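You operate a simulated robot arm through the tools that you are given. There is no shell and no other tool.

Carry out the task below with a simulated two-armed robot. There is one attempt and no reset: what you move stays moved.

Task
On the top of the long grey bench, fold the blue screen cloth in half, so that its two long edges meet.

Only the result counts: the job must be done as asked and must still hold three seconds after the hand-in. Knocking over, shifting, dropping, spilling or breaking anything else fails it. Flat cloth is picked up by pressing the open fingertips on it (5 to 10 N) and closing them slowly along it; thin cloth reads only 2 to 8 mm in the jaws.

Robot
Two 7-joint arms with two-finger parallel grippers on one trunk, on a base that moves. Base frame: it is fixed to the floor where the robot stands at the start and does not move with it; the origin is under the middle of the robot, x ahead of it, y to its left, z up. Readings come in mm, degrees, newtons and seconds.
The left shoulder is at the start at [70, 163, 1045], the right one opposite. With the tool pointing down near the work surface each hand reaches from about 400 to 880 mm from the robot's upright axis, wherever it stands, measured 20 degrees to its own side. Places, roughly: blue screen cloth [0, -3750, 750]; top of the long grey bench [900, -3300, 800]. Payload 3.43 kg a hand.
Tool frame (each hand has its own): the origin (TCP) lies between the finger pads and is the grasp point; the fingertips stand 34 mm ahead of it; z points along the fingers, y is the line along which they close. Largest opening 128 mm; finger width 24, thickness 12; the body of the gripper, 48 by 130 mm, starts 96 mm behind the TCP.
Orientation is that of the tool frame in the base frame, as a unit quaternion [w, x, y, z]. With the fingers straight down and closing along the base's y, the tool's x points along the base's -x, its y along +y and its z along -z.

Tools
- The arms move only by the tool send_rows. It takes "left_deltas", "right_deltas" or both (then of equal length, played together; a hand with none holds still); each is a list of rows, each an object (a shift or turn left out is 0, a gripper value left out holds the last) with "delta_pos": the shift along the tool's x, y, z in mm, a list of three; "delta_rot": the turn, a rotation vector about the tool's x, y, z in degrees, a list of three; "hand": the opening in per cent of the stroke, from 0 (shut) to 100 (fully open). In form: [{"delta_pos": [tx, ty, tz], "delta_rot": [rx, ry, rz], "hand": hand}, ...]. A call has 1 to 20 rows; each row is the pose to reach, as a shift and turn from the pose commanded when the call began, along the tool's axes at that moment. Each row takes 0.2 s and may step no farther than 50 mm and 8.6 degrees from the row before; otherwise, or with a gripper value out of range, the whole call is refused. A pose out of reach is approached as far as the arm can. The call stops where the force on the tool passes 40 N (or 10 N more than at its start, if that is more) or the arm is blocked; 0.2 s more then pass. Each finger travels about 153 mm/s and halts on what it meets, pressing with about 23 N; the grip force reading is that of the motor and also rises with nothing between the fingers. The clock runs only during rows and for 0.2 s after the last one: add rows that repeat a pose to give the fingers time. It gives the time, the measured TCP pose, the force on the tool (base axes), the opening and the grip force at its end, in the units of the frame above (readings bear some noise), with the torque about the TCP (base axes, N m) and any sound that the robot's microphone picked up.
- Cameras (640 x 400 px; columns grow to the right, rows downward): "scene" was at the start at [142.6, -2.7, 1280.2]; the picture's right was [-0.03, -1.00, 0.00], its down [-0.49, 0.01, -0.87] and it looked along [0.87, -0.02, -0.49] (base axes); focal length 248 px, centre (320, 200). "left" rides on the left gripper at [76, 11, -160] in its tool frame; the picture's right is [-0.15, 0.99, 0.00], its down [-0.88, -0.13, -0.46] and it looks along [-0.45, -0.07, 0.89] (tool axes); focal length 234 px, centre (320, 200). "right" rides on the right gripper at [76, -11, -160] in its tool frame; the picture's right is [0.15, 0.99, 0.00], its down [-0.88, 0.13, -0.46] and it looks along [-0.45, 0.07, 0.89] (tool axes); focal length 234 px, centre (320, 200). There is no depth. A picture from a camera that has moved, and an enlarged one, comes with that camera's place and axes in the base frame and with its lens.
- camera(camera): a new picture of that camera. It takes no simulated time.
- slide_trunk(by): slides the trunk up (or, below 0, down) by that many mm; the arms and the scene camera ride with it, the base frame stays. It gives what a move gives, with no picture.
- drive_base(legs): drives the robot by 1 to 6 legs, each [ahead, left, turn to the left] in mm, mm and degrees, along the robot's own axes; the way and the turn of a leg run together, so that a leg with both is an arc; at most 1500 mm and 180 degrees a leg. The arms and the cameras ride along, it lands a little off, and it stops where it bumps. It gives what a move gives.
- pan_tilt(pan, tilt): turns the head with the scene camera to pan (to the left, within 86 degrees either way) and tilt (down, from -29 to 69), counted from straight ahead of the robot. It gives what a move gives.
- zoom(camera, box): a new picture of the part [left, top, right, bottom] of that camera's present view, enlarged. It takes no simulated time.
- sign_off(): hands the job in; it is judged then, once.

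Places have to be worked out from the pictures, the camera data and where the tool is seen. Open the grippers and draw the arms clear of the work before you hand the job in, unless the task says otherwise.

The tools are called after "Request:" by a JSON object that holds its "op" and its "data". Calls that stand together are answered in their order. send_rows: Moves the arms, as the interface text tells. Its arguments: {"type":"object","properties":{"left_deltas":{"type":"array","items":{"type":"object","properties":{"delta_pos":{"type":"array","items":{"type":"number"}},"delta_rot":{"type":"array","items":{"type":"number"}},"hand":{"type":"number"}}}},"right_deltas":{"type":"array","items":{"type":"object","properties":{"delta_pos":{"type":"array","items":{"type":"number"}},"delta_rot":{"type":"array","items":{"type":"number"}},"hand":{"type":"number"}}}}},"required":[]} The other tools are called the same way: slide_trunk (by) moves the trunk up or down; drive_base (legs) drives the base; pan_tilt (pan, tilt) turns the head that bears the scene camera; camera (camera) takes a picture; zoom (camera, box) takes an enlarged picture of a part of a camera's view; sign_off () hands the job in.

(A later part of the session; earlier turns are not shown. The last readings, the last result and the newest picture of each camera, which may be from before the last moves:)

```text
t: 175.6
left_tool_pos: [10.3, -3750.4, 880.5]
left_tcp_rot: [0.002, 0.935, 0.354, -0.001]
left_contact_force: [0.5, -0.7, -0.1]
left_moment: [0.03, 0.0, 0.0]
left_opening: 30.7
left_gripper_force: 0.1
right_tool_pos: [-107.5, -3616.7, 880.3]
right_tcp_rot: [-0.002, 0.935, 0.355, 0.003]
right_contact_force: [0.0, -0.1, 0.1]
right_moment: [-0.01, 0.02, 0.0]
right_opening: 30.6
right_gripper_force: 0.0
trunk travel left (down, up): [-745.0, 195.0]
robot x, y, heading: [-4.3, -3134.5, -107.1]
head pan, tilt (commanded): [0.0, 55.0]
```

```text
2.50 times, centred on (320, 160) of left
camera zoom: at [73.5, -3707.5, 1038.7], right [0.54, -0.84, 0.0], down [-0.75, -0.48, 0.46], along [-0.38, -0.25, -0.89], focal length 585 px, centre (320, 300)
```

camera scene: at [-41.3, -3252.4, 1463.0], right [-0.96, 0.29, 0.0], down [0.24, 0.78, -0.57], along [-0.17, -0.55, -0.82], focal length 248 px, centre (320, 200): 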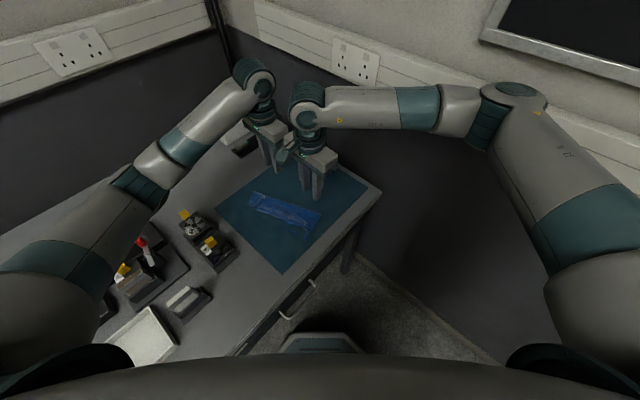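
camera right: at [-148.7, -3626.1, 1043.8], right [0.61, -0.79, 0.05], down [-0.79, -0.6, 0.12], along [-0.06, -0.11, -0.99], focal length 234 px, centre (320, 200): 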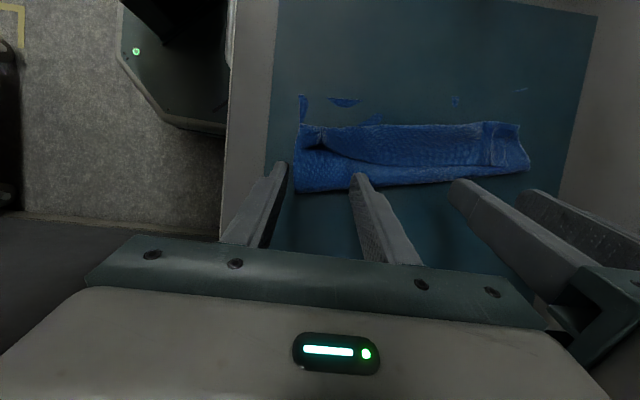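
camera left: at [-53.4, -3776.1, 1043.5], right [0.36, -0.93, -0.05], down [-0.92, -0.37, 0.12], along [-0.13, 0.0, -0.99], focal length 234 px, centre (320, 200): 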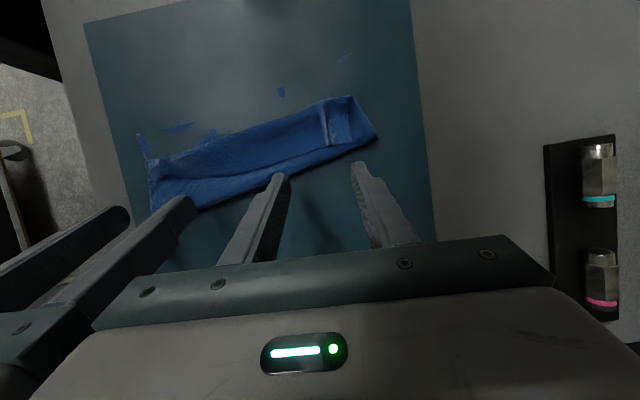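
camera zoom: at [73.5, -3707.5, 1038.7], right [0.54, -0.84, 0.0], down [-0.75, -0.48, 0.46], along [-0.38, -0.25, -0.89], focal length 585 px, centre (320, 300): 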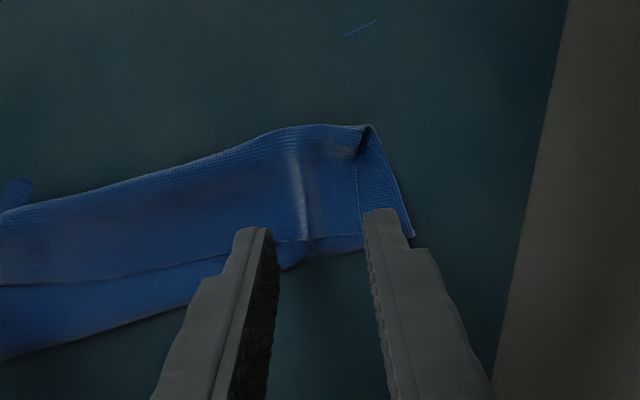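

The front ridge lies right between the right jaws; the back ridge is 8 mm off the left jaws' centre. I correct the left by −8 mm, lower until the tips are about 5 mm above the mat, and close slowly on the ridges.

Request:
{"op": "send_rows", "data": {"left_deltas": [{"delta_pos": [0, -8, 10], "hand": 24}, {"delta_pos": [0, -8, 25], "hand": 24}, {"delta_pos": [0, -8, 37], "hand": 24}, {"delta_pos": [0, -8, 41], "hand": 24}, {"delta_pos": [0, -8, 41], "hand": 24}], "right_deltas": [{"delta_pos": [0, 0, 10], "hand": 24}, {"delta_pos": [0, 0, 25], "hand": 24}, {"delta_pos": [0, 0, 37], "hand": 24}, {"delta_pos": [0, 0, 41], "hand": 24}, {"delta_pos": [0, 0, 41], "hand": 24}]}}

Request:
{"op": "zoom", "data": {"camera": "right", "box": [240, 120, 400, 220]}}

Request:
{"op": "zoom", "data": {"camera": "left", "box": [240, 120, 400, 220]}}

```text
t: 176.8
left_tool_pos: [3.5, -3745.8, 839.1]
left_tcp_rot: [0.001, 0.935, 0.354, 0.0]
left_contact_force: [0.5, 0.5, 0.0]
left_moment: [0.0, 0.03, 0.03]
left_opening: 30.7
left_gripper_force: 0.1
right_tool_pos: [-108.4, -3617.1, 840.1]
right_tcp_rot: [-0.002, 0.935, 0.355, 0.003]
right_contact_force: [0.3, 0.3, 0.1]
right_moment: [0.0, -0.01, 0.03]
right_opening: 30.8
right_gripper_force: 0.0
trunk travel left (down, up): [-745.0, 195.0]
robot x, y, heading: [-6.9, -3136.3, -107.1]
head pan, tilt (commanded): [0.0, 55.0]
```

```text
4.00 times, centred on (320, 170) of right
camera zoom: at [-60.1, -3558.7, 1001.0], right [0.77, -0.64, 0.0], down [-0.58, -0.68, 0.45], along [-0.29, -0.34, -0.89], focal length 937 px, centre (320, 320)
```

zoom: 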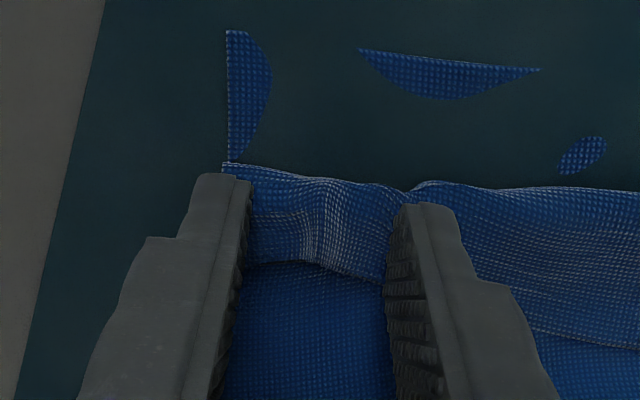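

```text
4.00 times, centred on (320, 170) of left
camera zoom: at [67.6, -3702.1, 997.9], right [0.54, -0.84, 0.0], down [-0.75, -0.48, 0.46], along [-0.38, -0.25, -0.89], focal length 937 px, centre (320, 320)
```

zoom: 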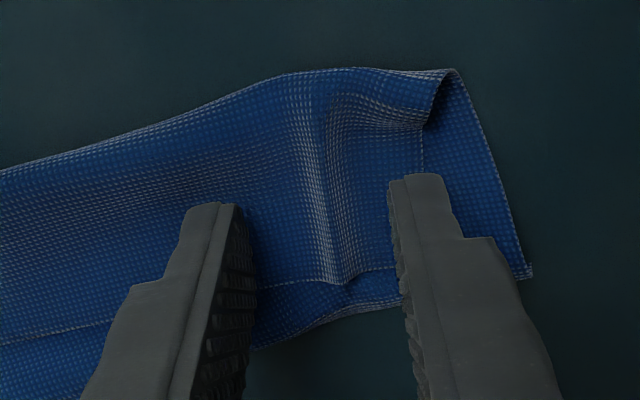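

The fingers straddle both ridges nicely. I close slowly without pressing.

Request:
{"op": "send_rows", "data": {"left_deltas": [{"delta_pos": [0, 0, 0], "hand": 20}, {"delta_pos": [0, 0, 0], "hand": 16}, {"delta_pos": [0, 0, 0], "hand": 13}, {"delta_pos": [0, 0, 0], "hand": 10}, {"delta_pos": [0, 0, 0], "hand": 8}], "right_deltas": [{"delta_pos": [0, 0, 0], "hand": 20}, {"delta_pos": [0, 0, 0], "hand": 16}, {"delta_pos": [0, 0, 0], "hand": 13}, {"delta_pos": [0, 0, 0], "hand": 10}, {"delta_pos": [0, 0, 0], "hand": 8}]}}

Request:
{"op": "zoom", "data": {"camera": "right", "box": [240, 120, 400, 220]}}

Request:
{"op": "zoom", "data": {"camera": "left", "box": [240, 120, 400, 220]}}

```text
t: 178.0
left_tool_pos: [3.6, -3745.1, 841.0]
left_tcp_rot: [0.001, 0.936, 0.352, -0.001]
left_contact_force: [0.1, -0.4, 0.3]
left_moment: [-0.01, -0.01, 0.03]
left_opening: 10.4
left_gripper_force: 0.0
right_tool_pos: [-109.4, -3616.2, 840.3]
right_tcp_rot: [-0.002, 0.935, 0.354, 0.004]
right_contact_force: [-0.6, -0.4, 0.1]
right_moment: [0.0, 0.01, -0.02]
right_opening: 10.0
right_gripper_force: 0.0
trunk travel left (down, up): [-745.0, 195.0]
robot x, y, heading: [-4.6, -3133.5, -107.2]
head pan, tilt (commanded): [0.0, 55.0]
```

```text
4.00 times, centred on (320, 170) of right
camera zoom: at [-60.1, -3558.7, 1001.2], right [0.77, -0.64, 0.0], down [-0.58, -0.68, 0.45], along [-0.29, -0.34, -0.89], focal length 937 px, centre (320, 320)
```

zoom: 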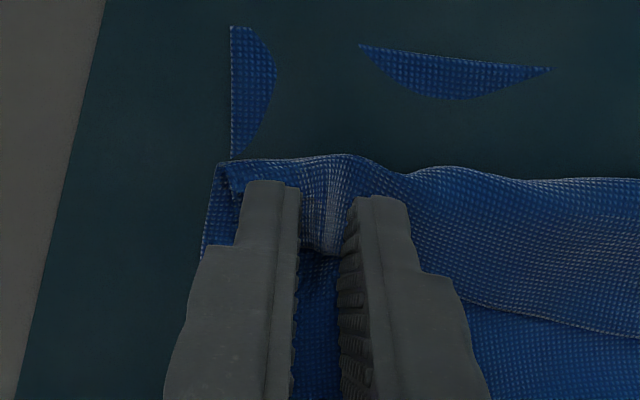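

```text
4.00 times, centred on (320, 170) of left
camera zoom: at [67.6, -3702.2, 998.2], right [0.54, -0.84, 0.0], down [-0.75, -0.48, 0.46], along [-0.38, -0.25, -0.89], focal length 937 px, centre (320, 320)
```

zoom: 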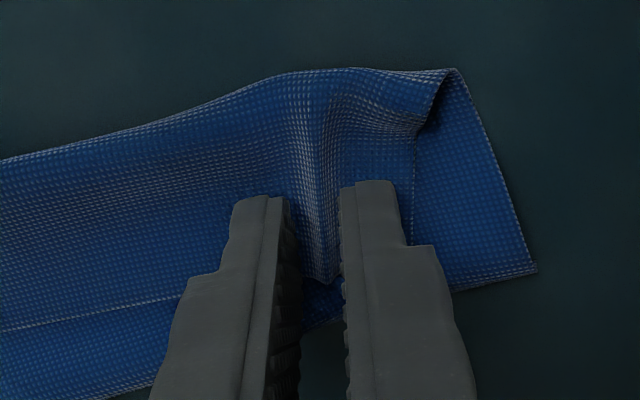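

The ridges stand between the fingers without disturbing the layers below. I close fully.

Request:
{"op": "send_rows", "data": {"left_deltas": [{"delta_pos": [0, 0, 0], "hand": 6}, {"delta_pos": [0, 0, 0], "hand": 4}, {"delta_pos": [0, 0, 0], "hand": 2}, {"delta_pos": [0, 0, 0], "hand": 0}, {"delta_pos": [0, 0, 0], "hand": 0}, {"delta_pos": [0, 0, 0], "hand": 0}], "right_deltas": [{"delta_pos": [0, 0, 0], "hand": 6}, {"delta_pos": [0, 0, 0], "hand": 4}, {"delta_pos": [0, 0, 0], "hand": 2}, {"delta_pos": [0, 0, 0], "hand": 0}, {"delta_pos": [0, 0, 0], "hand": 0}, {"delta_pos": [0, 0, 0], "hand": 0}]}}

Request:
{"op": "zoom", "data": {"camera": "right", "box": [240, 120, 400, 220]}}

Request:
{"op": "zoom", "data": {"camera": "left", "box": [240, 120, 400, 220]}}

```text
t: 179.4
left_tool_pos: [3.4, -3744.9, 839.1]
left_tcp_rot: [0.0, 0.936, 0.353, 0.0]
left_contact_force: [-1.0, 2.0, 0.4]
left_moment: [0.05, 0.08, 0.03]
left_opening: 1.9
left_gripper_force: 24.0
right_tool_pos: [-107.4, -3616.3, 840.5]
right_tcp_rot: [-0.001, 0.935, 0.355, 0.004]
right_contact_force: [1.0, -2.2, 0.2]
right_moment: [-0.09, -0.02, 0.0]
right_opening: 1.9
right_gripper_force: 22.5
trunk travel left (down, up): [-745.0, 195.0]
robot x, y, heading: [-3.4, -3137.8, -107.0]
head pan, tilt (commanded): [0.0, 55.0]
```

```text
4.00 times, centred on (320, 170) of right
camera zoom: at [-60.0, -3558.7, 1001.3], right [0.77, -0.64, 0.0], down [-0.58, -0.68, 0.45], along [-0.29, -0.34, -0.89], focal length 937 px, centre (320, 320)
```

zoom: 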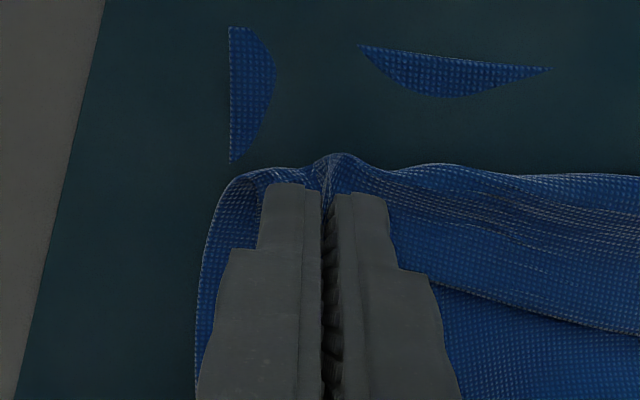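

```text
4.00 times, centred on (320, 170) of left
camera zoom: at [67.6, -3702.2, 998.1], right [0.54, -0.84, 0.0], down [-0.75, -0.48, 0.46], along [-0.38, -0.25, -0.89], focal length 937 px, centre (320, 320)
```

zoom: 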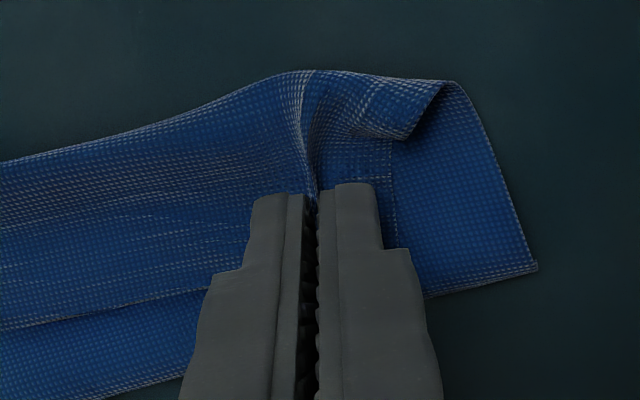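

Both ridges are gripped again (1.9 mm each). I lift both hands straight up 70 mm and check what hangs from them.

Request:
{"op": "send_rows", "data": {"left_deltas": [{"delta_pos": [0, 0, -10], "hand": 0}, {"delta_pos": [0, 0, -22], "hand": 0}, {"delta_pos": [0, 0, -34], "hand": 0}, {"delta_pos": [0, 0, -46], "hand": 0}, {"delta_pos": [0, 0, -58], "hand": 0}, {"delta_pos": [0, 0, -70], "hand": 0}], "right_deltas": [{"delta_pos": [0, 0, -10], "hand": 0}, {"delta_pos": [0, 0, -22], "hand": 0}, {"delta_pos": [0, 0, -34], "hand": 0}, {"delta_pos": [0, 0, -46], "hand": 0}, {"delta_pos": [0, 0, -58], "hand": 0}, {"delta_pos": [0, 0, -70], "hand": 0}]}}

Request:
{"op": "camera", "data": {"camera": "right"}}

Request:
{"op": "camera", "data": {"camera": "left"}}

Request:
{"op": "zoom", "data": {"camera": "scene", "box": [150, 100, 390, 270]}}

```text
t: 180.8
left_tool_pos: [2.8, -3743.9, 910.1]
left_tcp_rot: [0.003, 0.936, 0.353, 0.0]
left_contact_force: [-2.0, 1.9, 0.4]
left_moment: [0.05, 0.07, 0.0]
left_opening: 1.8
left_gripper_force: 22.5
right_tool_pos: [-109.5, -3616.0, 909.7]
right_tcp_rot: [-0.001, 0.935, 0.354, 0.004]
right_contact_force: [1.7, -1.1, -0.4]
right_moment: [-0.04, -0.04, 0.03]
right_opening: 1.7
right_gripper_force: 22.8
trunk travel left (down, up): [-745.0, 195.0]
robot x, y, heading: [-5.5, -3136.5, -107.0]
head pan, tilt (commanded): [0.0, 55.0]
```

```text
taken
camera right: at [-61.5, -3558.0, 1070.8], right [0.77, -0.64, 0.0], down [-0.58, -0.68, 0.45], along [-0.29, -0.34, -0.89], focal length 234 px, centre (320, 200)
```

right: 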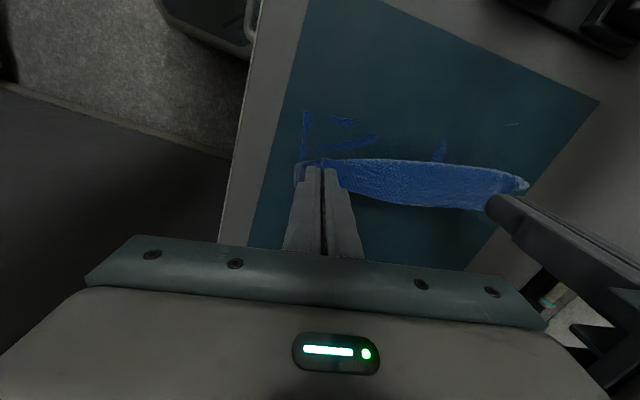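

```text
taken
camera left: at [66.3, -3701.0, 1068.4], right [0.54, -0.84, 0.0], down [-0.75, -0.48, 0.46], along [-0.38, -0.25, -0.89], focal length 234 px, centre (320, 200)
```

left: 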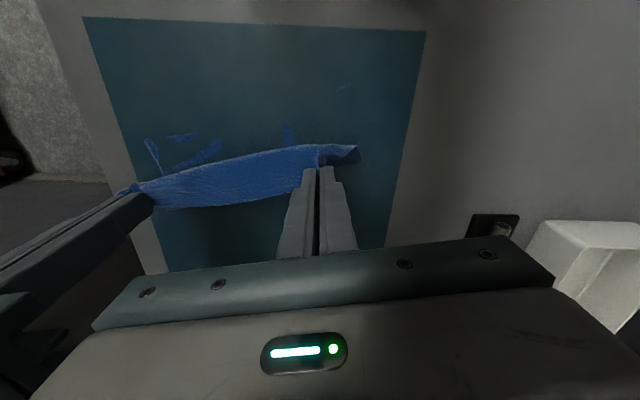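

```text
2.35 times, centred on (270, 185) of scene
camera zoom: at [-40.4, -3252.5, 1463.1], right [-0.96, 0.29, 0.0], down [0.24, 0.78, -0.57], along [-0.17, -0.55, -0.82], focal length 584 px, centre (438, 235)
```

zoom: 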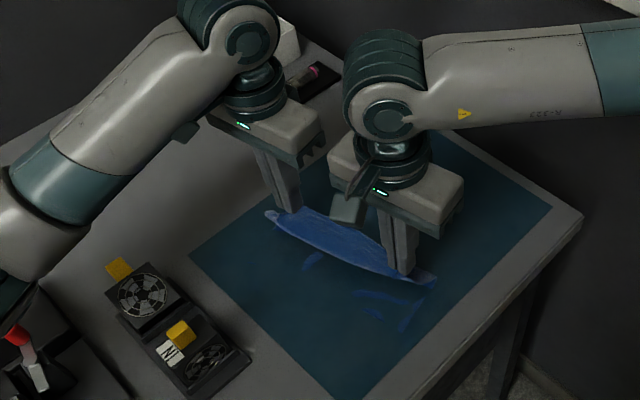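

The flap hangs freely from both grips. I keep lifting to about z 1035 while drifting right, so the whole cloth comes off the mat.

Request:
{"op": "send_rows", "data": {"left_deltas": [{"delta_pos": [0, 0, -15], "hand": 0}, {"delta_pos": [0, 0, -30], "hand": 0}, {"delta_pos": [-3, 0, -45], "hand": 0}, {"delta_pos": [-8, 0, -60], "hand": 0}, {"delta_pos": [-14, 0, -75], "hand": 0}, {"delta_pos": [-22, 0, -90], "hand": 0}, {"delta_pos": [-30, 0, -105], "hand": 0}, {"delta_pos": [-38, 0, -120], "hand": 0}, {"delta_pos": [-46, 0, -132], "hand": 0}], "right_deltas": [{"delta_pos": [0, 0, -15], "hand": 0}, {"delta_pos": [0, 0, -30], "hand": 0}, {"delta_pos": [-3, 0, -45], "hand": 0}, {"delta_pos": [-8, 0, -60], "hand": 0}, {"delta_pos": [-14, 0, -75], "hand": 0}, {"delta_pos": [-22, 0, -90], "hand": 0}, {"delta_pos": [-30, 0, -105], "hand": 0}, {"delta_pos": [-38, 0, -120], "hand": 0}, {"delta_pos": [-46, 0, -132], "hand": 0}]}}

Request:
{"op": "camera", "data": {"camera": "scene"}}

Request:
{"op": "camera", "data": {"camera": "right"}}

Request:
{"op": "camera", "data": {"camera": "left"}}

```text
t: 182.8
left_tool_pos: [-31.9, -3773.4, 1041.4]
left_tcp_rot: [0.002, 0.936, 0.353, -0.001]
left_contact_force: [-2.8, 2.8, 0.3]
left_moment: [0.05, 0.05, -0.03]
left_opening: 1.7
left_gripper_force: 22.8
right_tool_pos: [-147.3, -3648.4, 1042.9]
right_tcp_rot: [-0.001, 0.935, 0.356, 0.004]
right_contact_force: [1.8, -2.4, -1.0]
right_moment: [-0.07, -0.08, -0.03]
right_opening: 1.8
right_gripper_force: 23.2
trunk travel left (down, up): [-745.0, 195.0]
robot x, y, heading: [-7.2, -3134.1, -107.0]
head pan, tilt (commanded): [0.0, 55.0]
```

```text
taken
camera scene: at [-40.9, -3252.6, 1463.1], right [-0.96, 0.29, 0.0], down [0.24, 0.78, -0.57], along [-0.17, -0.55, -0.82], focal length 248 px, centre (320, 200)
```

scene: 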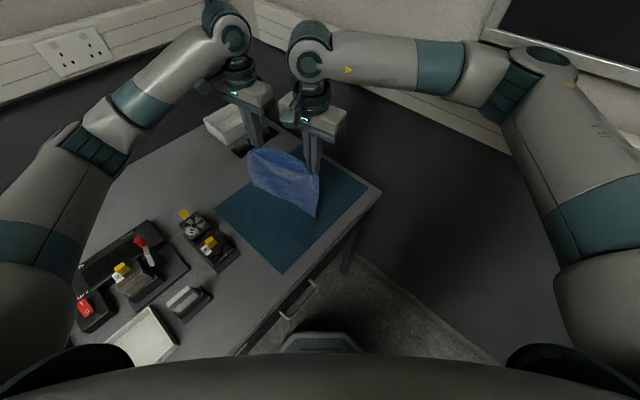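

```text
taken
camera right: at [-98.8, -3590.2, 1203.2], right [0.77, -0.64, 0.0], down [-0.58, -0.68, 0.45], along [-0.29, -0.34, -0.89], focal length 234 px, centre (320, 200)
```

right: 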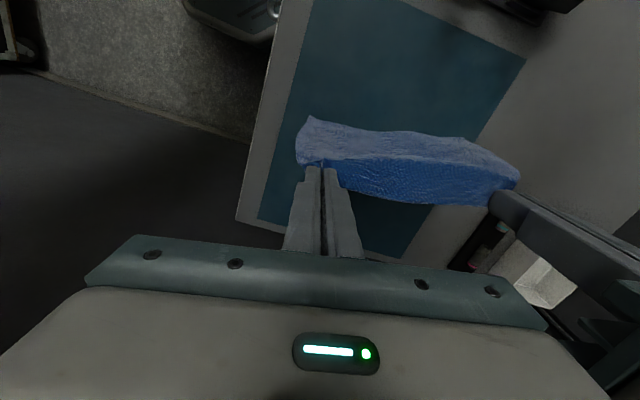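

```text
taken
camera left: at [32.7, -3731.2, 1200.9], right [0.54, -0.84, 0.0], down [-0.75, -0.48, 0.46], along [-0.38, -0.25, -0.89], focal length 234 px, centre (320, 200)
```

left: 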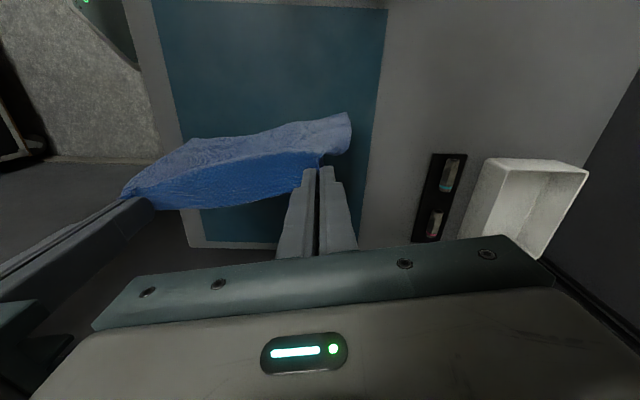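

The whole cloth now hangs free from its held long edge, lower edge about 35 mm above the mat. I carry it slowly to the right (about 90 mm), so there is room to lay it down leftward, and let it settle.

Request:
{"op": "send_rows", "data": {"left_deltas": [{"delta_pos": [-8, -1, 0], "hand": 0}, {"delta_pos": [-18, -3, 0], "hand": 0}, {"delta_pos": [-29, -5, 0], "hand": 0}, {"delta_pos": [-40, -7, 0], "hand": 0}, {"delta_pos": [-51, -9, 0], "hand": 0}, {"delta_pos": [-62, -11, 0], "hand": 0}, {"delta_pos": [-72, -12, 0], "hand": 0}, {"delta_pos": [-81, -14, 0], "hand": 0}, {"delta_pos": [-88, -15, 0], "hand": 0}, {"delta_pos": [-92, -15, 0], "hand": 0}, {"delta_pos": [-92, -15, 0], "hand": 0}, {"delta_pos": [-92, -15, 0], "hand": 0}, {"delta_pos": [-92, -15, 0], "hand": 0}], "right_deltas": [{"delta_pos": [-8, -1, 0], "hand": 0}, {"delta_pos": [-18, -3, 0], "hand": 0}, {"delta_pos": [-29, -5, 0], "hand": 0}, {"delta_pos": [-40, -7, 0], "hand": 0}, {"delta_pos": [-51, -9, 0], "hand": 0}, {"delta_pos": [-62, -11, 0], "hand": 0}, {"delta_pos": [-72, -12, 0], "hand": 0}, {"delta_pos": [-81, -14, 0], "hand": 0}, {"delta_pos": [-88, -15, 0], "hand": 0}, {"delta_pos": [-92, -15, 0], "hand": 0}, {"delta_pos": [-92, -15, 0], "hand": 0}, {"delta_pos": [-92, -15, 0], "hand": 0}, {"delta_pos": [-92, -15, 0], "hand": 0}]}}

Request:
{"op": "camera", "data": {"camera": "scene"}}

Request:
{"op": "zoom", "data": {"camera": "scene", "box": [210, 110, 410, 270]}}

Request:
{"op": "camera", "data": {"camera": "right"}}

```text
t: 185.6
left_tool_pos: [-109.5, -3822.2, 1042.2]
left_tcp_rot: [0.001, 0.935, 0.353, -0.001]
left_contact_force: [-0.2, 0.5, -0.1]
left_moment: [0.02, 0.05, 0.01]
left_opening: 1.8
left_gripper_force: 22.7
right_tool_pos: [-224.1, -3698.2, 1041.8]
right_tcp_rot: [-0.002, 0.935, 0.354, 0.005]
right_contact_force: [0.6, -0.3, 0.2]
right_moment: [-0.01, -0.02, -0.01]
right_opening: 1.6
right_gripper_force: 22.7
trunk travel left (down, up): [-745.0, 195.0]
robot x, y, heading: [-5.0, -3136.2, -107.3]
head pan, tilt (commanded): [0.0, 55.0]
```

```text
taken
camera scene: at [-40.3, -3252.9, 1463.1], right [-0.96, 0.29, 0.0], down [0.24, 0.78, -0.57], along [-0.17, -0.55, -0.82], focal length 248 px, centre (320, 200)
```

scene: 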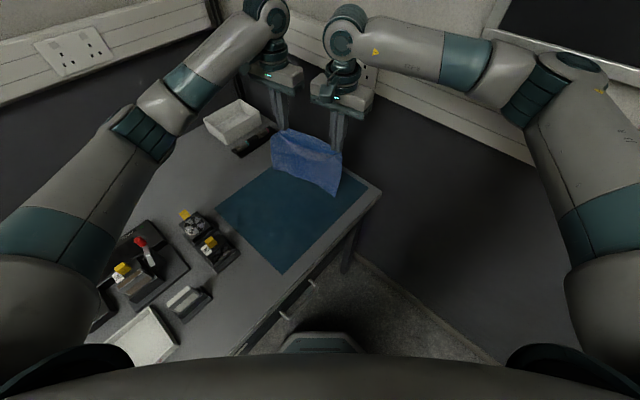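

```text
2.50 times, centred on (310, 190) of scene
camera zoom: at [-40.3, -3252.9, 1463.1], right [-0.96, 0.29, 0.0], down [0.24, 0.78, -0.57], along [-0.17, -0.55, -0.82], focal length 621 px, centre (345, 225)
```

zoom: 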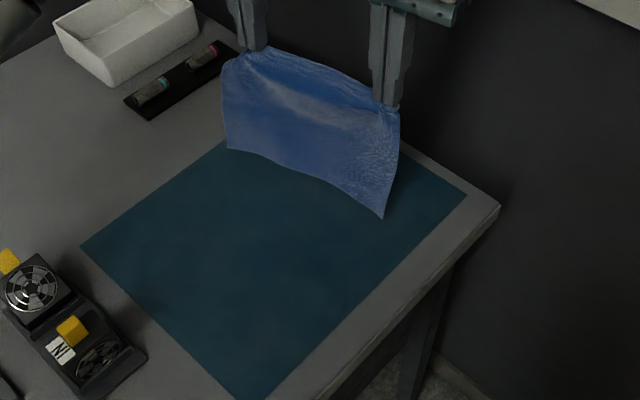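

```text
taken
camera right: at [-176.0, -3640.4, 1202.0], right [0.77, -0.64, 0.0], down [-0.58, -0.68, 0.45], along [-0.29, -0.34, -0.89], focal length 234 px, centre (320, 200)
```

right: 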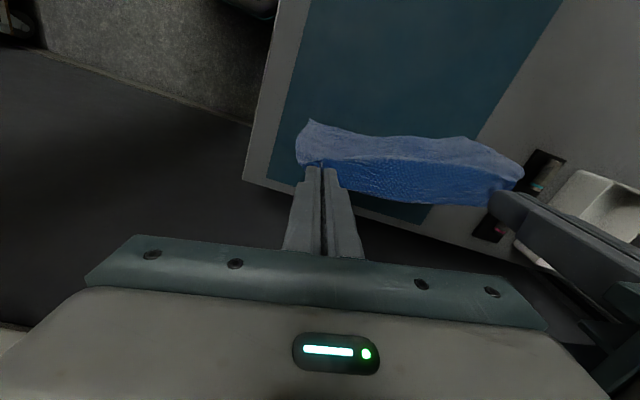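

The cloth hangs straight, its lower long edge parallel to the held one. I lower until the lower edge touches the mat and then move left while lowering, laying the lower half down leftward; first part, then a check.

Request:
{"op": "send_rows", "data": {"left_deltas": [{"delta_pos": [0, 0, 10], "hand": 0}, {"delta_pos": [0, 0, 20], "hand": 0}, {"delta_pos": [0, 0, 28], "hand": 0}, {"delta_pos": [0, 0, 34], "hand": 0}, {"delta_pos": [0, 0, 34], "hand": 0}, {"delta_pos": [4, 0, 38], "hand": 0}, {"delta_pos": [8, 0, 42], "hand": 0}, {"delta_pos": [14, 0, 46], "hand": 0}, {"delta_pos": [20, 0, 50], "hand": 0}, {"delta_pos": [27, 0, 56], "hand": 0}, {"delta_pos": [35, 0, 62], "hand": 0}, {"delta_pos": [35, 0, 62], "hand": 0}], "right_deltas": [{"delta_pos": [0, 0, 10], "hand": 0}, {"delta_pos": [0, 0, 20], "hand": 0}, {"delta_pos": [0, 0, 28], "hand": 0}, {"delta_pos": [0, 0, 34], "hand": 0}, {"delta_pos": [0, 0, 34], "hand": 0}, {"delta_pos": [4, 0, 38], "hand": 0}, {"delta_pos": [8, 0, 42], "hand": 0}, {"delta_pos": [14, 0, 46], "hand": 0}, {"delta_pos": [20, 0, 50], "hand": 0}, {"delta_pos": [27, 0, 56], "hand": 0}, {"delta_pos": [35, 0, 62], "hand": 0}, {"delta_pos": [35, 0, 62], "hand": 0}]}}

Request:
{"op": "zoom", "data": {"camera": "scene", "box": [210, 110, 410, 270]}}

Request:
{"op": "camera", "data": {"camera": "right"}}

Request:
{"op": "camera", "data": {"camera": "left"}}

```text
t: 188.2
left_tool_pos: [-84.3, -3799.4, 981.3]
left_tcp_rot: [0.001, 0.936, 0.352, 0.0]
left_contact_force: [-1.0, 1.7, 0.2]
left_moment: [0.07, 0.04, 0.02]
left_opening: 1.7
left_gripper_force: 23.3
right_tool_pos: [-198.8, -3672.9, 978.2]
right_tcp_rot: [-0.001, 0.935, 0.354, 0.004]
right_contact_force: [1.3, -1.5, 0.1]
right_moment: [-0.05, -0.06, 0.01]
right_opening: 1.9
right_gripper_force: 23.5
trunk travel left (down, up): [-745.0, 195.0]
robot x, y, heading: [-4.4, -3134.9, -106.9]
head pan, tilt (commanded): [0.0, 55.0]
```

```text
2.50 times, centred on (310, 190) of scene
camera zoom: at [-40.6, -3252.8, 1463.1], right [-0.96, 0.29, 0.0], down [0.24, 0.78, -0.57], along [-0.17, -0.55, -0.82], focal length 621 px, centre (345, 225)
```

zoom: 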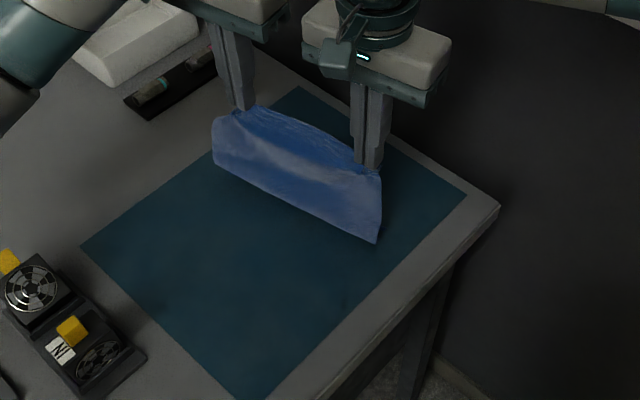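

```text
taken
camera right: at [-150.1, -3615.9, 1139.2], right [0.77, -0.64, 0.0], down [-0.58, -0.68, 0.45], along [-0.29, -0.34, -0.89], focal length 234 px, centre (320, 200)
```

right: 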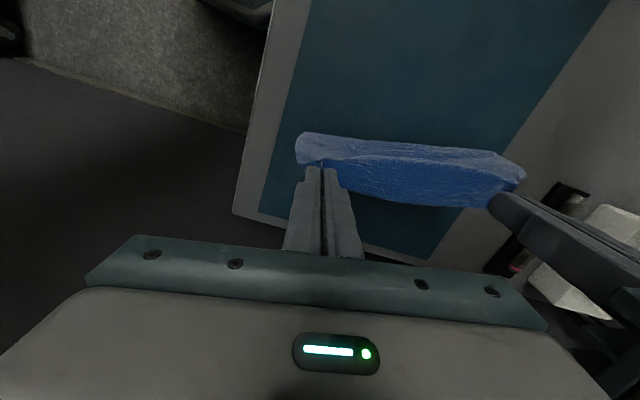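

```text
taken
camera left: at [-19.9, -3757.1, 1139.5], right [0.54, -0.84, 0.0], down [-0.75, -0.48, 0.46], along [-0.38, -0.25, -0.89], focal length 234 px, centre (320, 200)
```

left: 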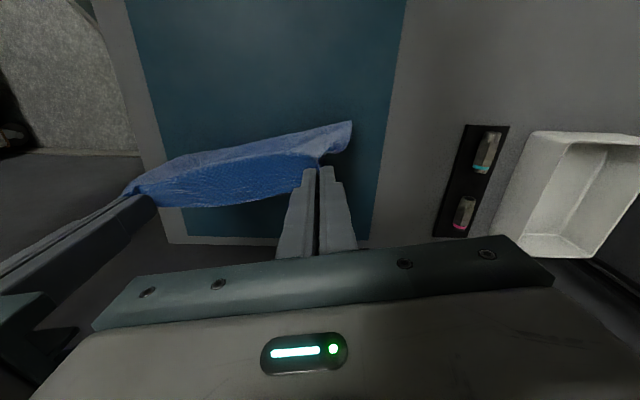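

The lower part of the cloth seems to have reached the mat. I zoom in to see where its lower edge is.

Request:
{"op": "zoom", "data": {"camera": "scene", "box": [260, 140, 380, 215]}}

Request:
{"op": "zoom", "data": {"camera": "right", "box": [270, 100, 550, 240]}}

Request:
{"op": "zoom", "data": {"camera": "left", "box": [100, 90, 380, 250]}}

```text
5.33 times, centred on (320, 178) of scene
camera zoom: at [-40.6, -3252.8, 1463.1], right [-0.96, 0.29, 0.0], down [0.24, 0.78, -0.57], along [-0.17, -0.55, -0.82], focal length 1324 px, centre (320, 320)
```

zoom: 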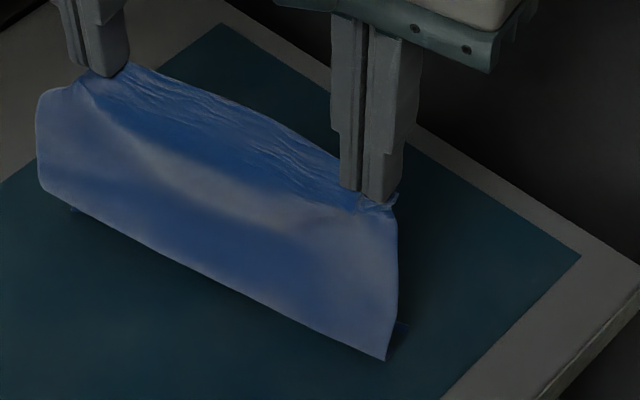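

```text
2.29 times, centred on (410, 170) of right
camera zoom: at [-150.1, -3615.9, 1139.2], right [0.77, -0.64, 0.0], down [-0.58, -0.68, 0.45], along [-0.29, -0.34, -0.89], focal length 535 px, centre (114, 269)
```

zoom: 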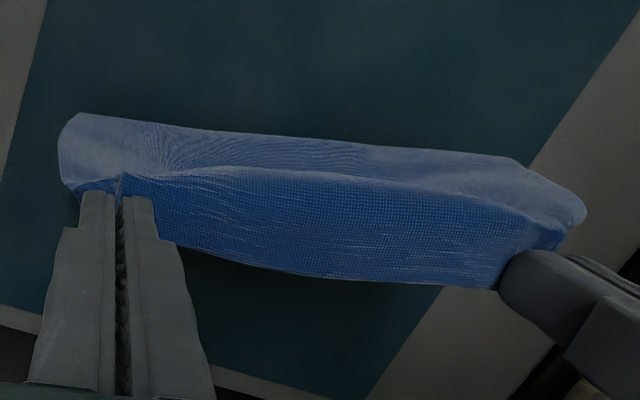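

```text
2.29 times, centred on (240, 170) of left
camera zoom: at [-19.9, -3757.1, 1139.5], right [0.54, -0.84, 0.0], down [-0.75, -0.48, 0.46], along [-0.38, -0.25, -0.89], focal length 535 px, centre (503, 269)
```

zoom: 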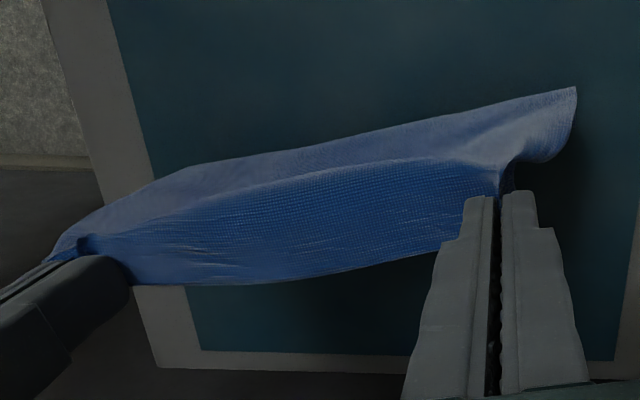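

The lower edge stays at the right and the cloth is bending over toward the left, as intended. I continue left and down until about half the cloth is laid.

Request:
{"op": "send_rows", "data": {"left_deltas": [{"delta_pos": [8, 0, 6], "hand": 0}, {"delta_pos": [15, 0, 12], "hand": 0}, {"delta_pos": [22, 0, 19], "hand": 0}, {"delta_pos": [30, 0, 27], "hand": 0}, {"delta_pos": [38, 0, 35], "hand": 0}, {"delta_pos": [45, 0, 43], "hand": 0}, {"delta_pos": [51, 0, 50], "hand": 0}, {"delta_pos": [57, 0, 57], "hand": 0}, {"delta_pos": [57, 0, 57], "hand": 0}], "right_deltas": [{"delta_pos": [8, 0, 6], "hand": 0}, {"delta_pos": [15, 0, 12], "hand": 0}, {"delta_pos": [22, 0, 19], "hand": 0}, {"delta_pos": [30, 0, 27], "hand": 0}, {"delta_pos": [38, 0, 35], "hand": 0}, {"delta_pos": [45, 0, 43], "hand": 0}, {"delta_pos": [51, 0, 50], "hand": 0}, {"delta_pos": [57, 0, 57], "hand": 0}, {"delta_pos": [57, 0, 57], "hand": 0}]}}

Request:
{"op": "zoom", "data": {"camera": "scene", "box": [210, 110, 410, 270]}}

Request:
{"op": "zoom", "data": {"camera": "right", "box": [230, 80, 550, 260]}}

Request:
{"op": "zoom", "data": {"camera": "left", "box": [80, 80, 400, 260]}}

```text
t: 190.2
left_tool_pos: [-40.7, -3762.1, 923.0]
left_tcp_rot: [0.001, 0.936, 0.353, 0.0]
left_contact_force: [-1.0, 1.0, 0.5]
left_moment: [0.01, 0.07, 0.04]
left_opening: 1.9
left_gripper_force: 23.0
right_tool_pos: [-154.6, -3637.1, 922.5]
right_tcp_rot: [-0.002, 0.935, 0.355, 0.004]
right_contact_force: [0.9, -0.7, -0.4]
right_moment: [-0.01, -0.02, 0.01]
right_opening: 1.9
right_gripper_force: 23.0
trunk travel left (down, up): [-745.0, 195.0]
robot x, y, heading: [-7.3, -3134.7, -106.9]
head pan, tilt (commanded): [0.0, 55.0]
```

```text
2.50 times, centred on (310, 190) of scene
camera zoom: at [-40.4, -3252.8, 1463.1], right [-0.96, 0.29, 0.0], down [0.24, 0.78, -0.57], along [-0.17, -0.55, -0.82], focal length 621 px, centre (345, 225)
```

zoom: 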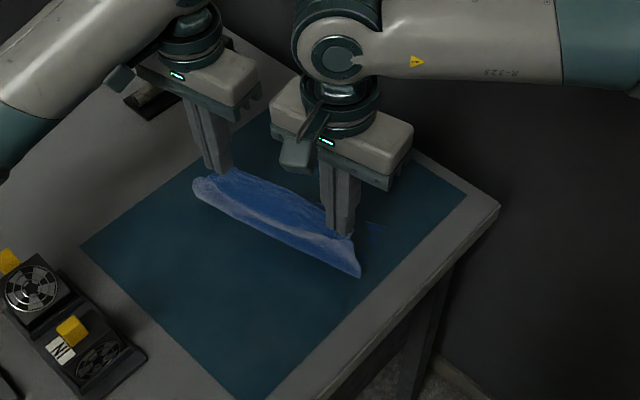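

```text
2.00 times, centred on (390, 170) of right
camera zoom: at [-106.5, -3579.4, 1083.1], right [0.77, -0.64, 0.0], down [-0.58, -0.68, 0.45], along [-0.29, -0.34, -0.89], focal length 468 px, centre (180, 260)
```

zoom: 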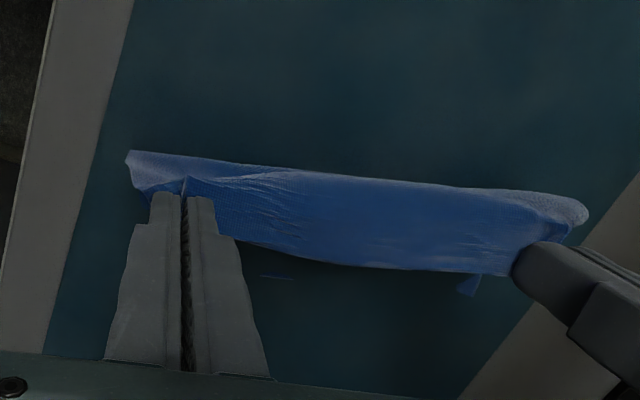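

```text
2.00 times, centred on (240, 170) of left
camera zoom: at [23.2, -3720.1, 1081.4], right [0.54, -0.84, 0.0], down [-0.75, -0.48, 0.46], along [-0.38, -0.25, -0.89], focal length 468 px, centre (480, 260)
```

zoom: 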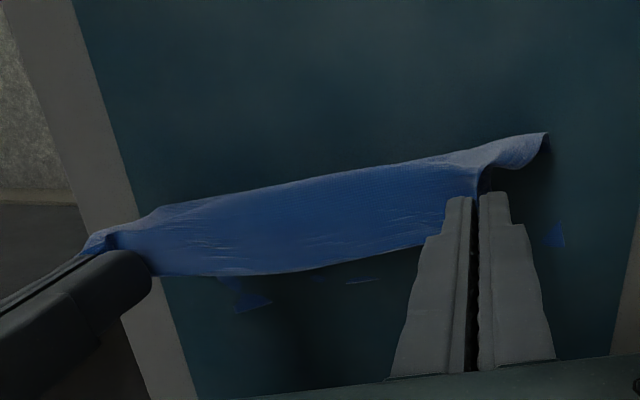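

The lower half now lies to the right of the held edge (its corners show faintly: lower edge from about (−85, −116) to (−15, 115)). I finish the first half by moving a little further left and down and turning the hands 5° to be parallel to that lower edge.

Request:
{"op": "send_rows", "data": {"left_deltas": [{"delta_pos": [9, 2, 4], "delta_rot": [0, 0, -1.8], "hand": 0}, {"delta_pos": [18, 4, 9], "delta_rot": [0, 0, -3.6], "hand": 0}, {"delta_pos": [26.3, 6, 14], "delta_rot": [0, 0, -5.5], "hand": 0}, {"delta_pos": [26.3, 6, 14], "delta_rot": [0, 0, -5.5], "hand": 0}], "right_deltas": [{"delta_pos": [4.3, 2, 4], "delta_rot": [0, 0, -1.8], "hand": 0}, {"delta_pos": [8.6, 4, 9], "delta_rot": [0, 0, -3.6], "hand": 0}, {"delta_pos": [12.9, 5.9, 14], "delta_rot": [0, 0, -5.5], "hand": 0}, {"delta_pos": [12.9, 5.9, 14], "delta_rot": [0, 0, -5.5], "hand": 0}]}}

Request:
{"op": "zoom", "data": {"camera": "right", "box": [230, 80, 550, 260]}}

Request:
{"op": "zoom", "data": {"camera": "left", "box": [80, 80, 400, 260]}}

Request:
{"op": "zoom", "data": {"camera": "scene", "box": [210, 110, 410, 270]}}

```text
t: 191.2
left_tool_pos: [-17.2, -3748.6, 908.4]
left_tcp_rot: [0.002, 0.918, 0.397, 0.0]
left_contact_force: [-0.5, 0.1, 0.4]
left_moment: [0.01, 0.02, -0.02]
left_opening: 1.7
left_gripper_force: 23.0
right_tool_pos: [-140.9, -3632.4, 909.1]
right_tcp_rot: [-0.001, 0.917, 0.4, 0.004]
right_contact_force: [1.2, -0.6, -0.6]
right_moment: [-0.02, -0.06, -0.03]
right_opening: 1.8
right_gripper_force: 23.2
trunk travel left (down, up): [-745.0, 195.0]
robot x, y, heading: [-8.3, -3136.4, -107.1]
head pan, tilt (commanded): [0.0, 55.0]
```

```text
2.00 times, centred on (390, 170) of right
camera zoom: at [-98.3, -3570.2, 1069.6], right [0.82, -0.57, 0.0], down [-0.51, -0.74, 0.45], along [-0.25, -0.37, -0.89], focal length 468 px, centre (180, 260)
```

zoom: 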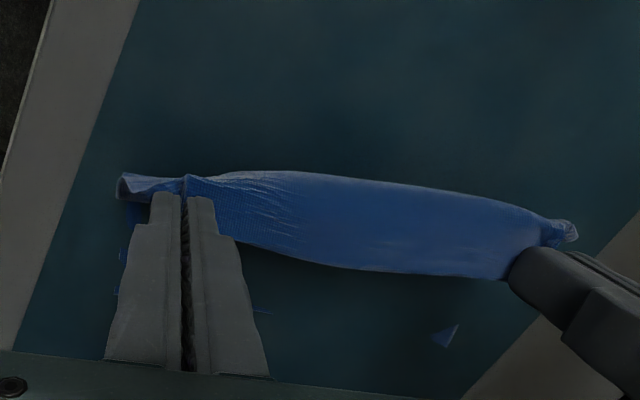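

```text
2.00 times, centred on (240, 170) of left
camera zoom: at [42.5, -3699.9, 1067.1], right [0.62, -0.78, 0.0], down [-0.7, -0.55, 0.46], along [-0.36, -0.29, -0.89], focal length 468 px, centre (480, 260)
```

zoom: 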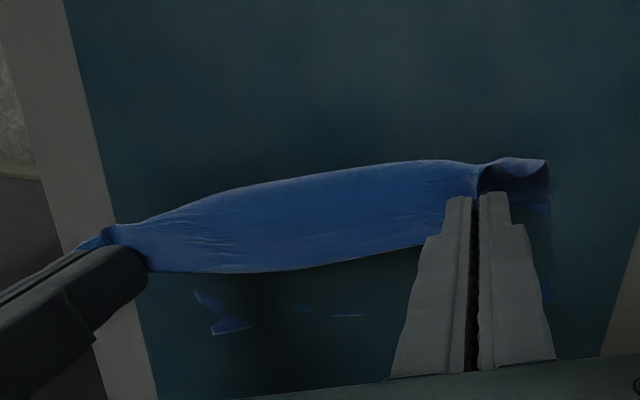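

```text
2.50 times, centred on (310, 190) of scene
camera zoom: at [-40.6, -3252.8, 1463.1], right [-0.96, 0.29, 0.0], down [0.24, 0.78, -0.57], along [-0.17, -0.55, -0.82], focal length 621 px, centre (345, 225)
```

zoom: 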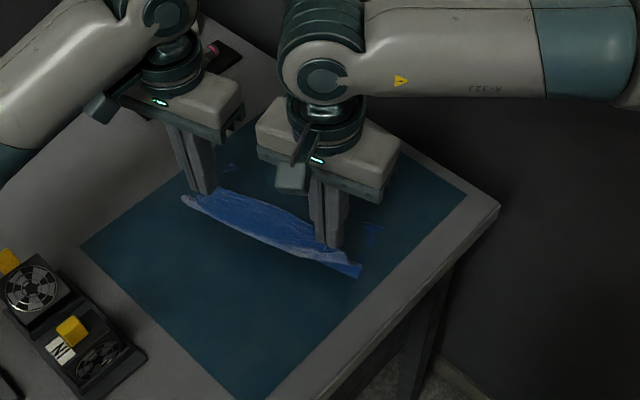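

The lower edge line is now well located (about from (−86, −116) to (−24, 114)). I bring the held edge back to the right over it along an arc around the fold line and stop just above it to check alignment.

Request:
{"op": "send_rows", "data": {"left_deltas": [{"delta_pos": [-8, -0.2, 2], "hand": 0}, {"delta_pos": [-16.3, -0.4, 5], "hand": 0}, {"delta_pos": [-28.5, -0.7, 8], "hand": 0}, {"delta_pos": [-40.8, -1, 13], "hand": 0}, {"delta_pos": [-53, -1.3, 21], "hand": 0}, {"delta_pos": [-63.6, -1.5, 31], "hand": 0}, {"delta_pos": [-71.7, -1.7, 42.5], "hand": 0}, {"delta_pos": [-71.7, -1.7, 42.5], "hand": 0}], "right_deltas": [{"delta_pos": [-7.5, -0.1, 2], "hand": 0}, {"delta_pos": [-15.3, -0.2, 5], "hand": 0}, {"delta_pos": [-26.8, -0.4, 8], "hand": 0}, {"delta_pos": [-38.3, -0.6, 13], "hand": 0}, {"delta_pos": [-49.7, -0.7, 21], "hand": 0}, {"delta_pos": [-59.7, -0.9, 31], "hand": 0}, {"delta_pos": [-67.3, -1, 42.5], "hand": 0}, {"delta_pos": [-67.3, -1, 42.5], "hand": 0}]}}

Request:
{"op": "zoom", "data": {"camera": "right", "box": [230, 80, 550, 260]}}

Request:
{"op": "zoom", "data": {"camera": "left", "box": [80, 80, 400, 260]}}

Request:
{"op": "zoom", "data": {"camera": "scene", "box": [230, 130, 390, 260]}}

```text
t: 193.0
left_tool_pos: [-67.3, -3799.0, 866.7]
left_tcp_rot: [0.002, 0.918, 0.398, -0.001]
left_contact_force: [-0.8, 0.6, -0.9]
left_moment: [0.01, 0.04, 0.02]
left_opening: 1.6
left_gripper_force: 23.2
right_tool_pos: [-186.9, -3680.2, 866.0]
right_tcp_rot: [-0.001, 0.917, 0.399, 0.005]
right_contact_force: [1.3, 0.0, 0.2]
right_moment: [-0.01, 0.0, -0.01]
right_opening: 1.8
right_gripper_force: 23.4
trunk travel left (down, up): [-745.0, 195.0]
robot x, y, heading: [-5.7, -3134.6, -106.9]
head pan, tilt (commanded): [0.0, 55.0]
```

```text
2.00 times, centred on (390, 170) of right
camera zoom: at [-143.9, -3617.8, 1025.9], right [0.82, -0.57, 0.0], down [-0.51, -0.74, 0.45], along [-0.25, -0.37, -0.89], focal length 468 px, centre (180, 260)
```

zoom: 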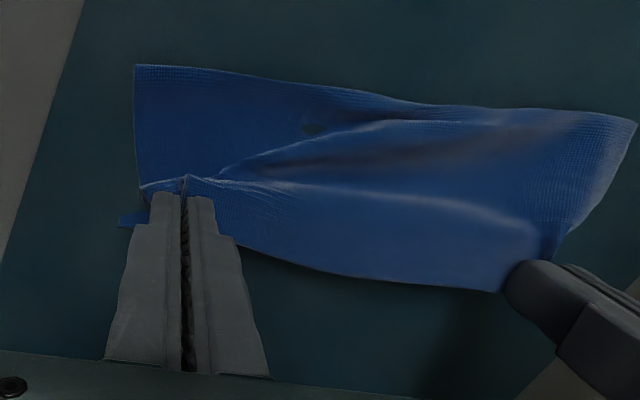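

```text
2.00 times, centred on (240, 170) of left
camera zoom: at [-7.1, -3751.8, 1024.7], right [0.62, -0.78, 0.0], down [-0.7, -0.55, 0.46], along [-0.36, -0.29, -0.89], focal length 468 px, centre (480, 260)
```

zoom: 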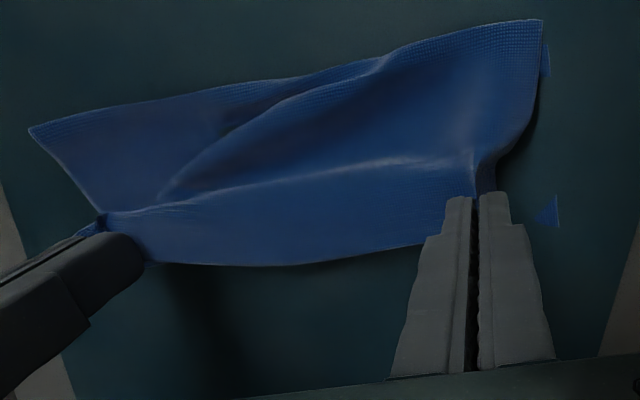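

```text
3.08 times, centred on (310, 195) of scene
camera zoom: at [-39.9, -3252.5, 1463.2], right [-0.96, 0.29, 0.0], down [0.24, 0.78, -0.57], along [-0.17, -0.55, -0.82], focal length 764 px, centre (351, 215)
```

zoom: 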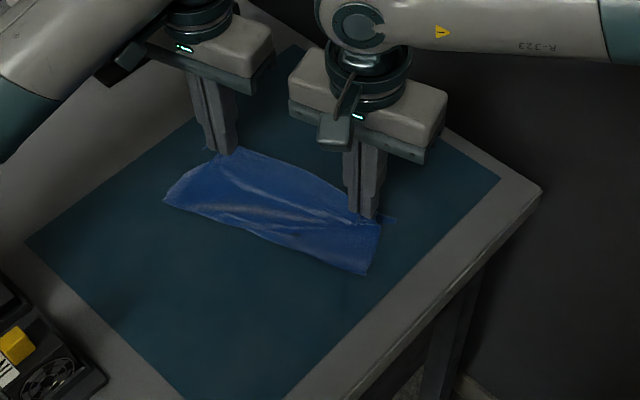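

The held edge now returns cleanly to the right with no roll. I move the last 10 mm over the lower edge and lower to just above the cloth.

Request:
{"op": "send_rows", "data": {"left_deltas": [{"delta_pos": [-4, -0.1, 8], "hand": 0}, {"delta_pos": [-7, -0.1, 16], "hand": 0}, {"delta_pos": [-9.8, -0.2, 24], "hand": 0}, {"delta_pos": [-9.8, -0.2, 24], "hand": 0}], "right_deltas": [{"delta_pos": [-4, 0, 8], "hand": 0}, {"delta_pos": [-7, -0.1, 16], "hand": 0}, {"delta_pos": [-9.2, -0.1, 24], "hand": 0}, {"delta_pos": [-9.2, -0.1, 24], "hand": 0}]}}

Request:
{"op": "zoom", "data": {"camera": "right", "box": [230, 80, 550, 260]}}

Request:
{"op": "zoom", "data": {"camera": "left", "box": [80, 80, 400, 260]}}

Request:
{"op": "zoom", "data": {"camera": "scene", "box": [230, 130, 390, 260]}}

```text
t: 194.0
left_tool_pos: [-73.5, -3807.4, 841.9]
left_tcp_rot: [0.001, 0.918, 0.397, -0.001]
left_contact_force: [-1.3, 1.0, 0.3]
left_moment: [0.06, 0.07, 0.01]
left_opening: 1.9
left_gripper_force: 23.1
right_tool_pos: [-194.3, -3686.4, 841.6]
right_tcp_rot: [0.0, 0.917, 0.399, 0.004]
right_contact_force: [0.8, -1.4, 0.6]
right_moment: [0.0, -0.07, -0.02]
right_opening: 2.0
right_gripper_force: 22.9
trunk travel left (down, up): [-745.0, 195.0]
robot x, y, heading: [-6.5, -3134.5, -107.1]
head pan, tilt (commanded): [0.0, 55.0]
```

```text
2.00 times, centred on (390, 170) of right
camera zoom: at [-151.4, -3624.7, 1002.4], right [0.82, -0.57, 0.0], down [-0.51, -0.74, 0.45], along [-0.25, -0.37, -0.89], focal length 468 px, centre (180, 260)
```

zoom: 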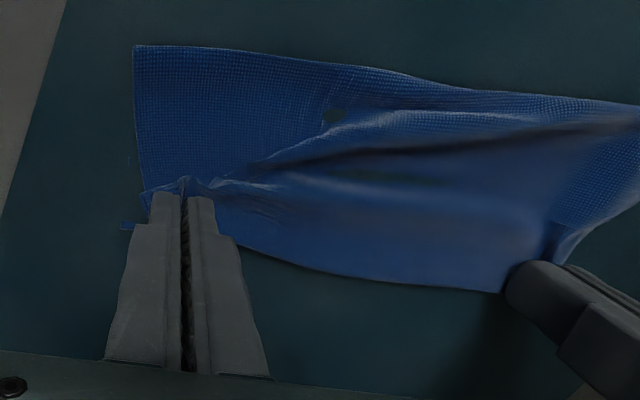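

```text
2.00 times, centred on (240, 170) of left
camera zoom: at [-14.7, -3759.4, 1001.2], right [0.62, -0.78, 0.0], down [-0.7, -0.55, 0.46], along [-0.36, -0.29, -0.89], focal length 468 px, centre (480, 260)
```

zoom: 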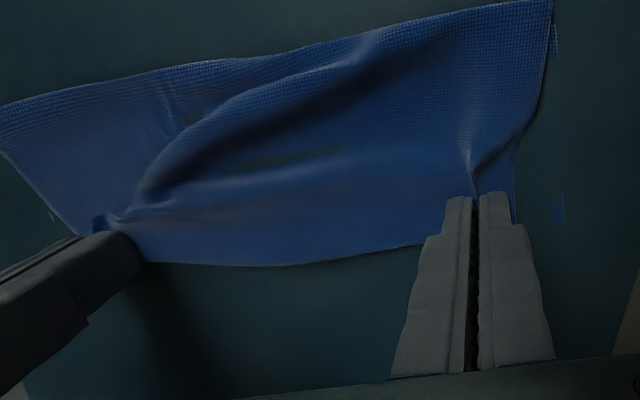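

```text
3.08 times, centred on (310, 195) of scene
camera zoom: at [-40.1, -3252.6, 1463.2], right [-0.96, 0.29, 0.0], down [0.24, 0.78, -0.57], along [-0.17, -0.55, -0.82], focal length 764 px, centre (351, 215)
```

zoom: 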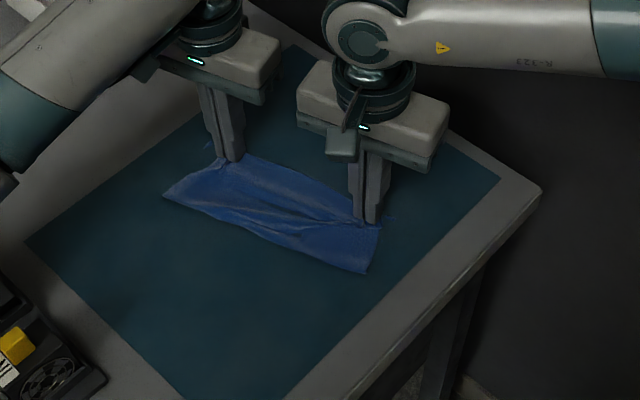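

The held edge lies over the lower edge within a few millimetres. I lower the tips until they press lightly, so that opening the jaws slowly will spread the pleats flat.

Request:
{"op": "send_rows", "data": {"left_deltas": [{"delta_pos": [0, 0, 1.5], "hand": 0}, {"delta_pos": [0, 0, 3], "hand": 0}, {"delta_pos": [0, 0, 4], "hand": 0}], "right_deltas": [{"delta_pos": [0, 0, 1.5], "hand": 0}, {"delta_pos": [0, 0, 3], "hand": 0}, {"delta_pos": [0, 0, 4], "hand": 0}]}}

Request:
{"op": "send_rows", "data": {"left_deltas": [{"delta_pos": [0, 0, 0.6], "hand": 0}, {"delta_pos": [0, 0, 1.2], "hand": 0}], "right_deltas": [{"delta_pos": [0, 0, 0.6], "hand": 0}, {"delta_pos": [0, 0, 1.2], "hand": 0}]}}

```text
t: 194.8
left_tool_pos: [-74.1, -3806.9, 838.3]
left_tcp_rot: [0.003, 0.917, 0.398, -0.001]
left_contact_force: [-1.7, 1.1, -0.2]
left_moment: [0.07, 0.05, 0.0]
left_opening: 1.6
left_gripper_force: 23.4
right_tool_pos: [-193.9, -3685.6, 838.2]
right_tcp_rot: [-0.001, 0.917, 0.399, 0.005]
right_contact_force: [1.0, -2.3, 4.0]
right_moment: [-0.03, -0.08, 0.01]
right_opening: 1.4
right_gripper_force: 22.7
trunk travel left (down, up): [-745.0, 195.0]
robot x, y, heading: [-0.7, -3134.4, -107.1]
head pan, tilt (commanded): [0.0, 55.0]
```

```text
t: 195.4
left_tool_pos: [-74.5, -3808.2, 838.3]
left_tcp_rot: [0.002, 0.918, 0.397, -0.001]
left_contact_force: [-0.9, 1.8, 1.7]
left_moment: [0.03, 0.01, -0.01]
left_opening: 1.9
left_gripper_force: 23.2
right_tool_pos: [-194.1, -3684.8, 838.7]
right_tcp_rot: [0.0, 0.917, 0.398, 0.004]
right_contact_force: [-0.5, -1.5, 9.0]
right_moment: [0.02, -0.06, 0.01]
right_opening: 2.0
right_gripper_force: 23.2
trunk travel left (down, up): [-745.0, 195.0]
robot x, y, heading: [-5.7, -3136.4, -106.8]
head pan, tilt (commanded): [0.0, 55.0]
```

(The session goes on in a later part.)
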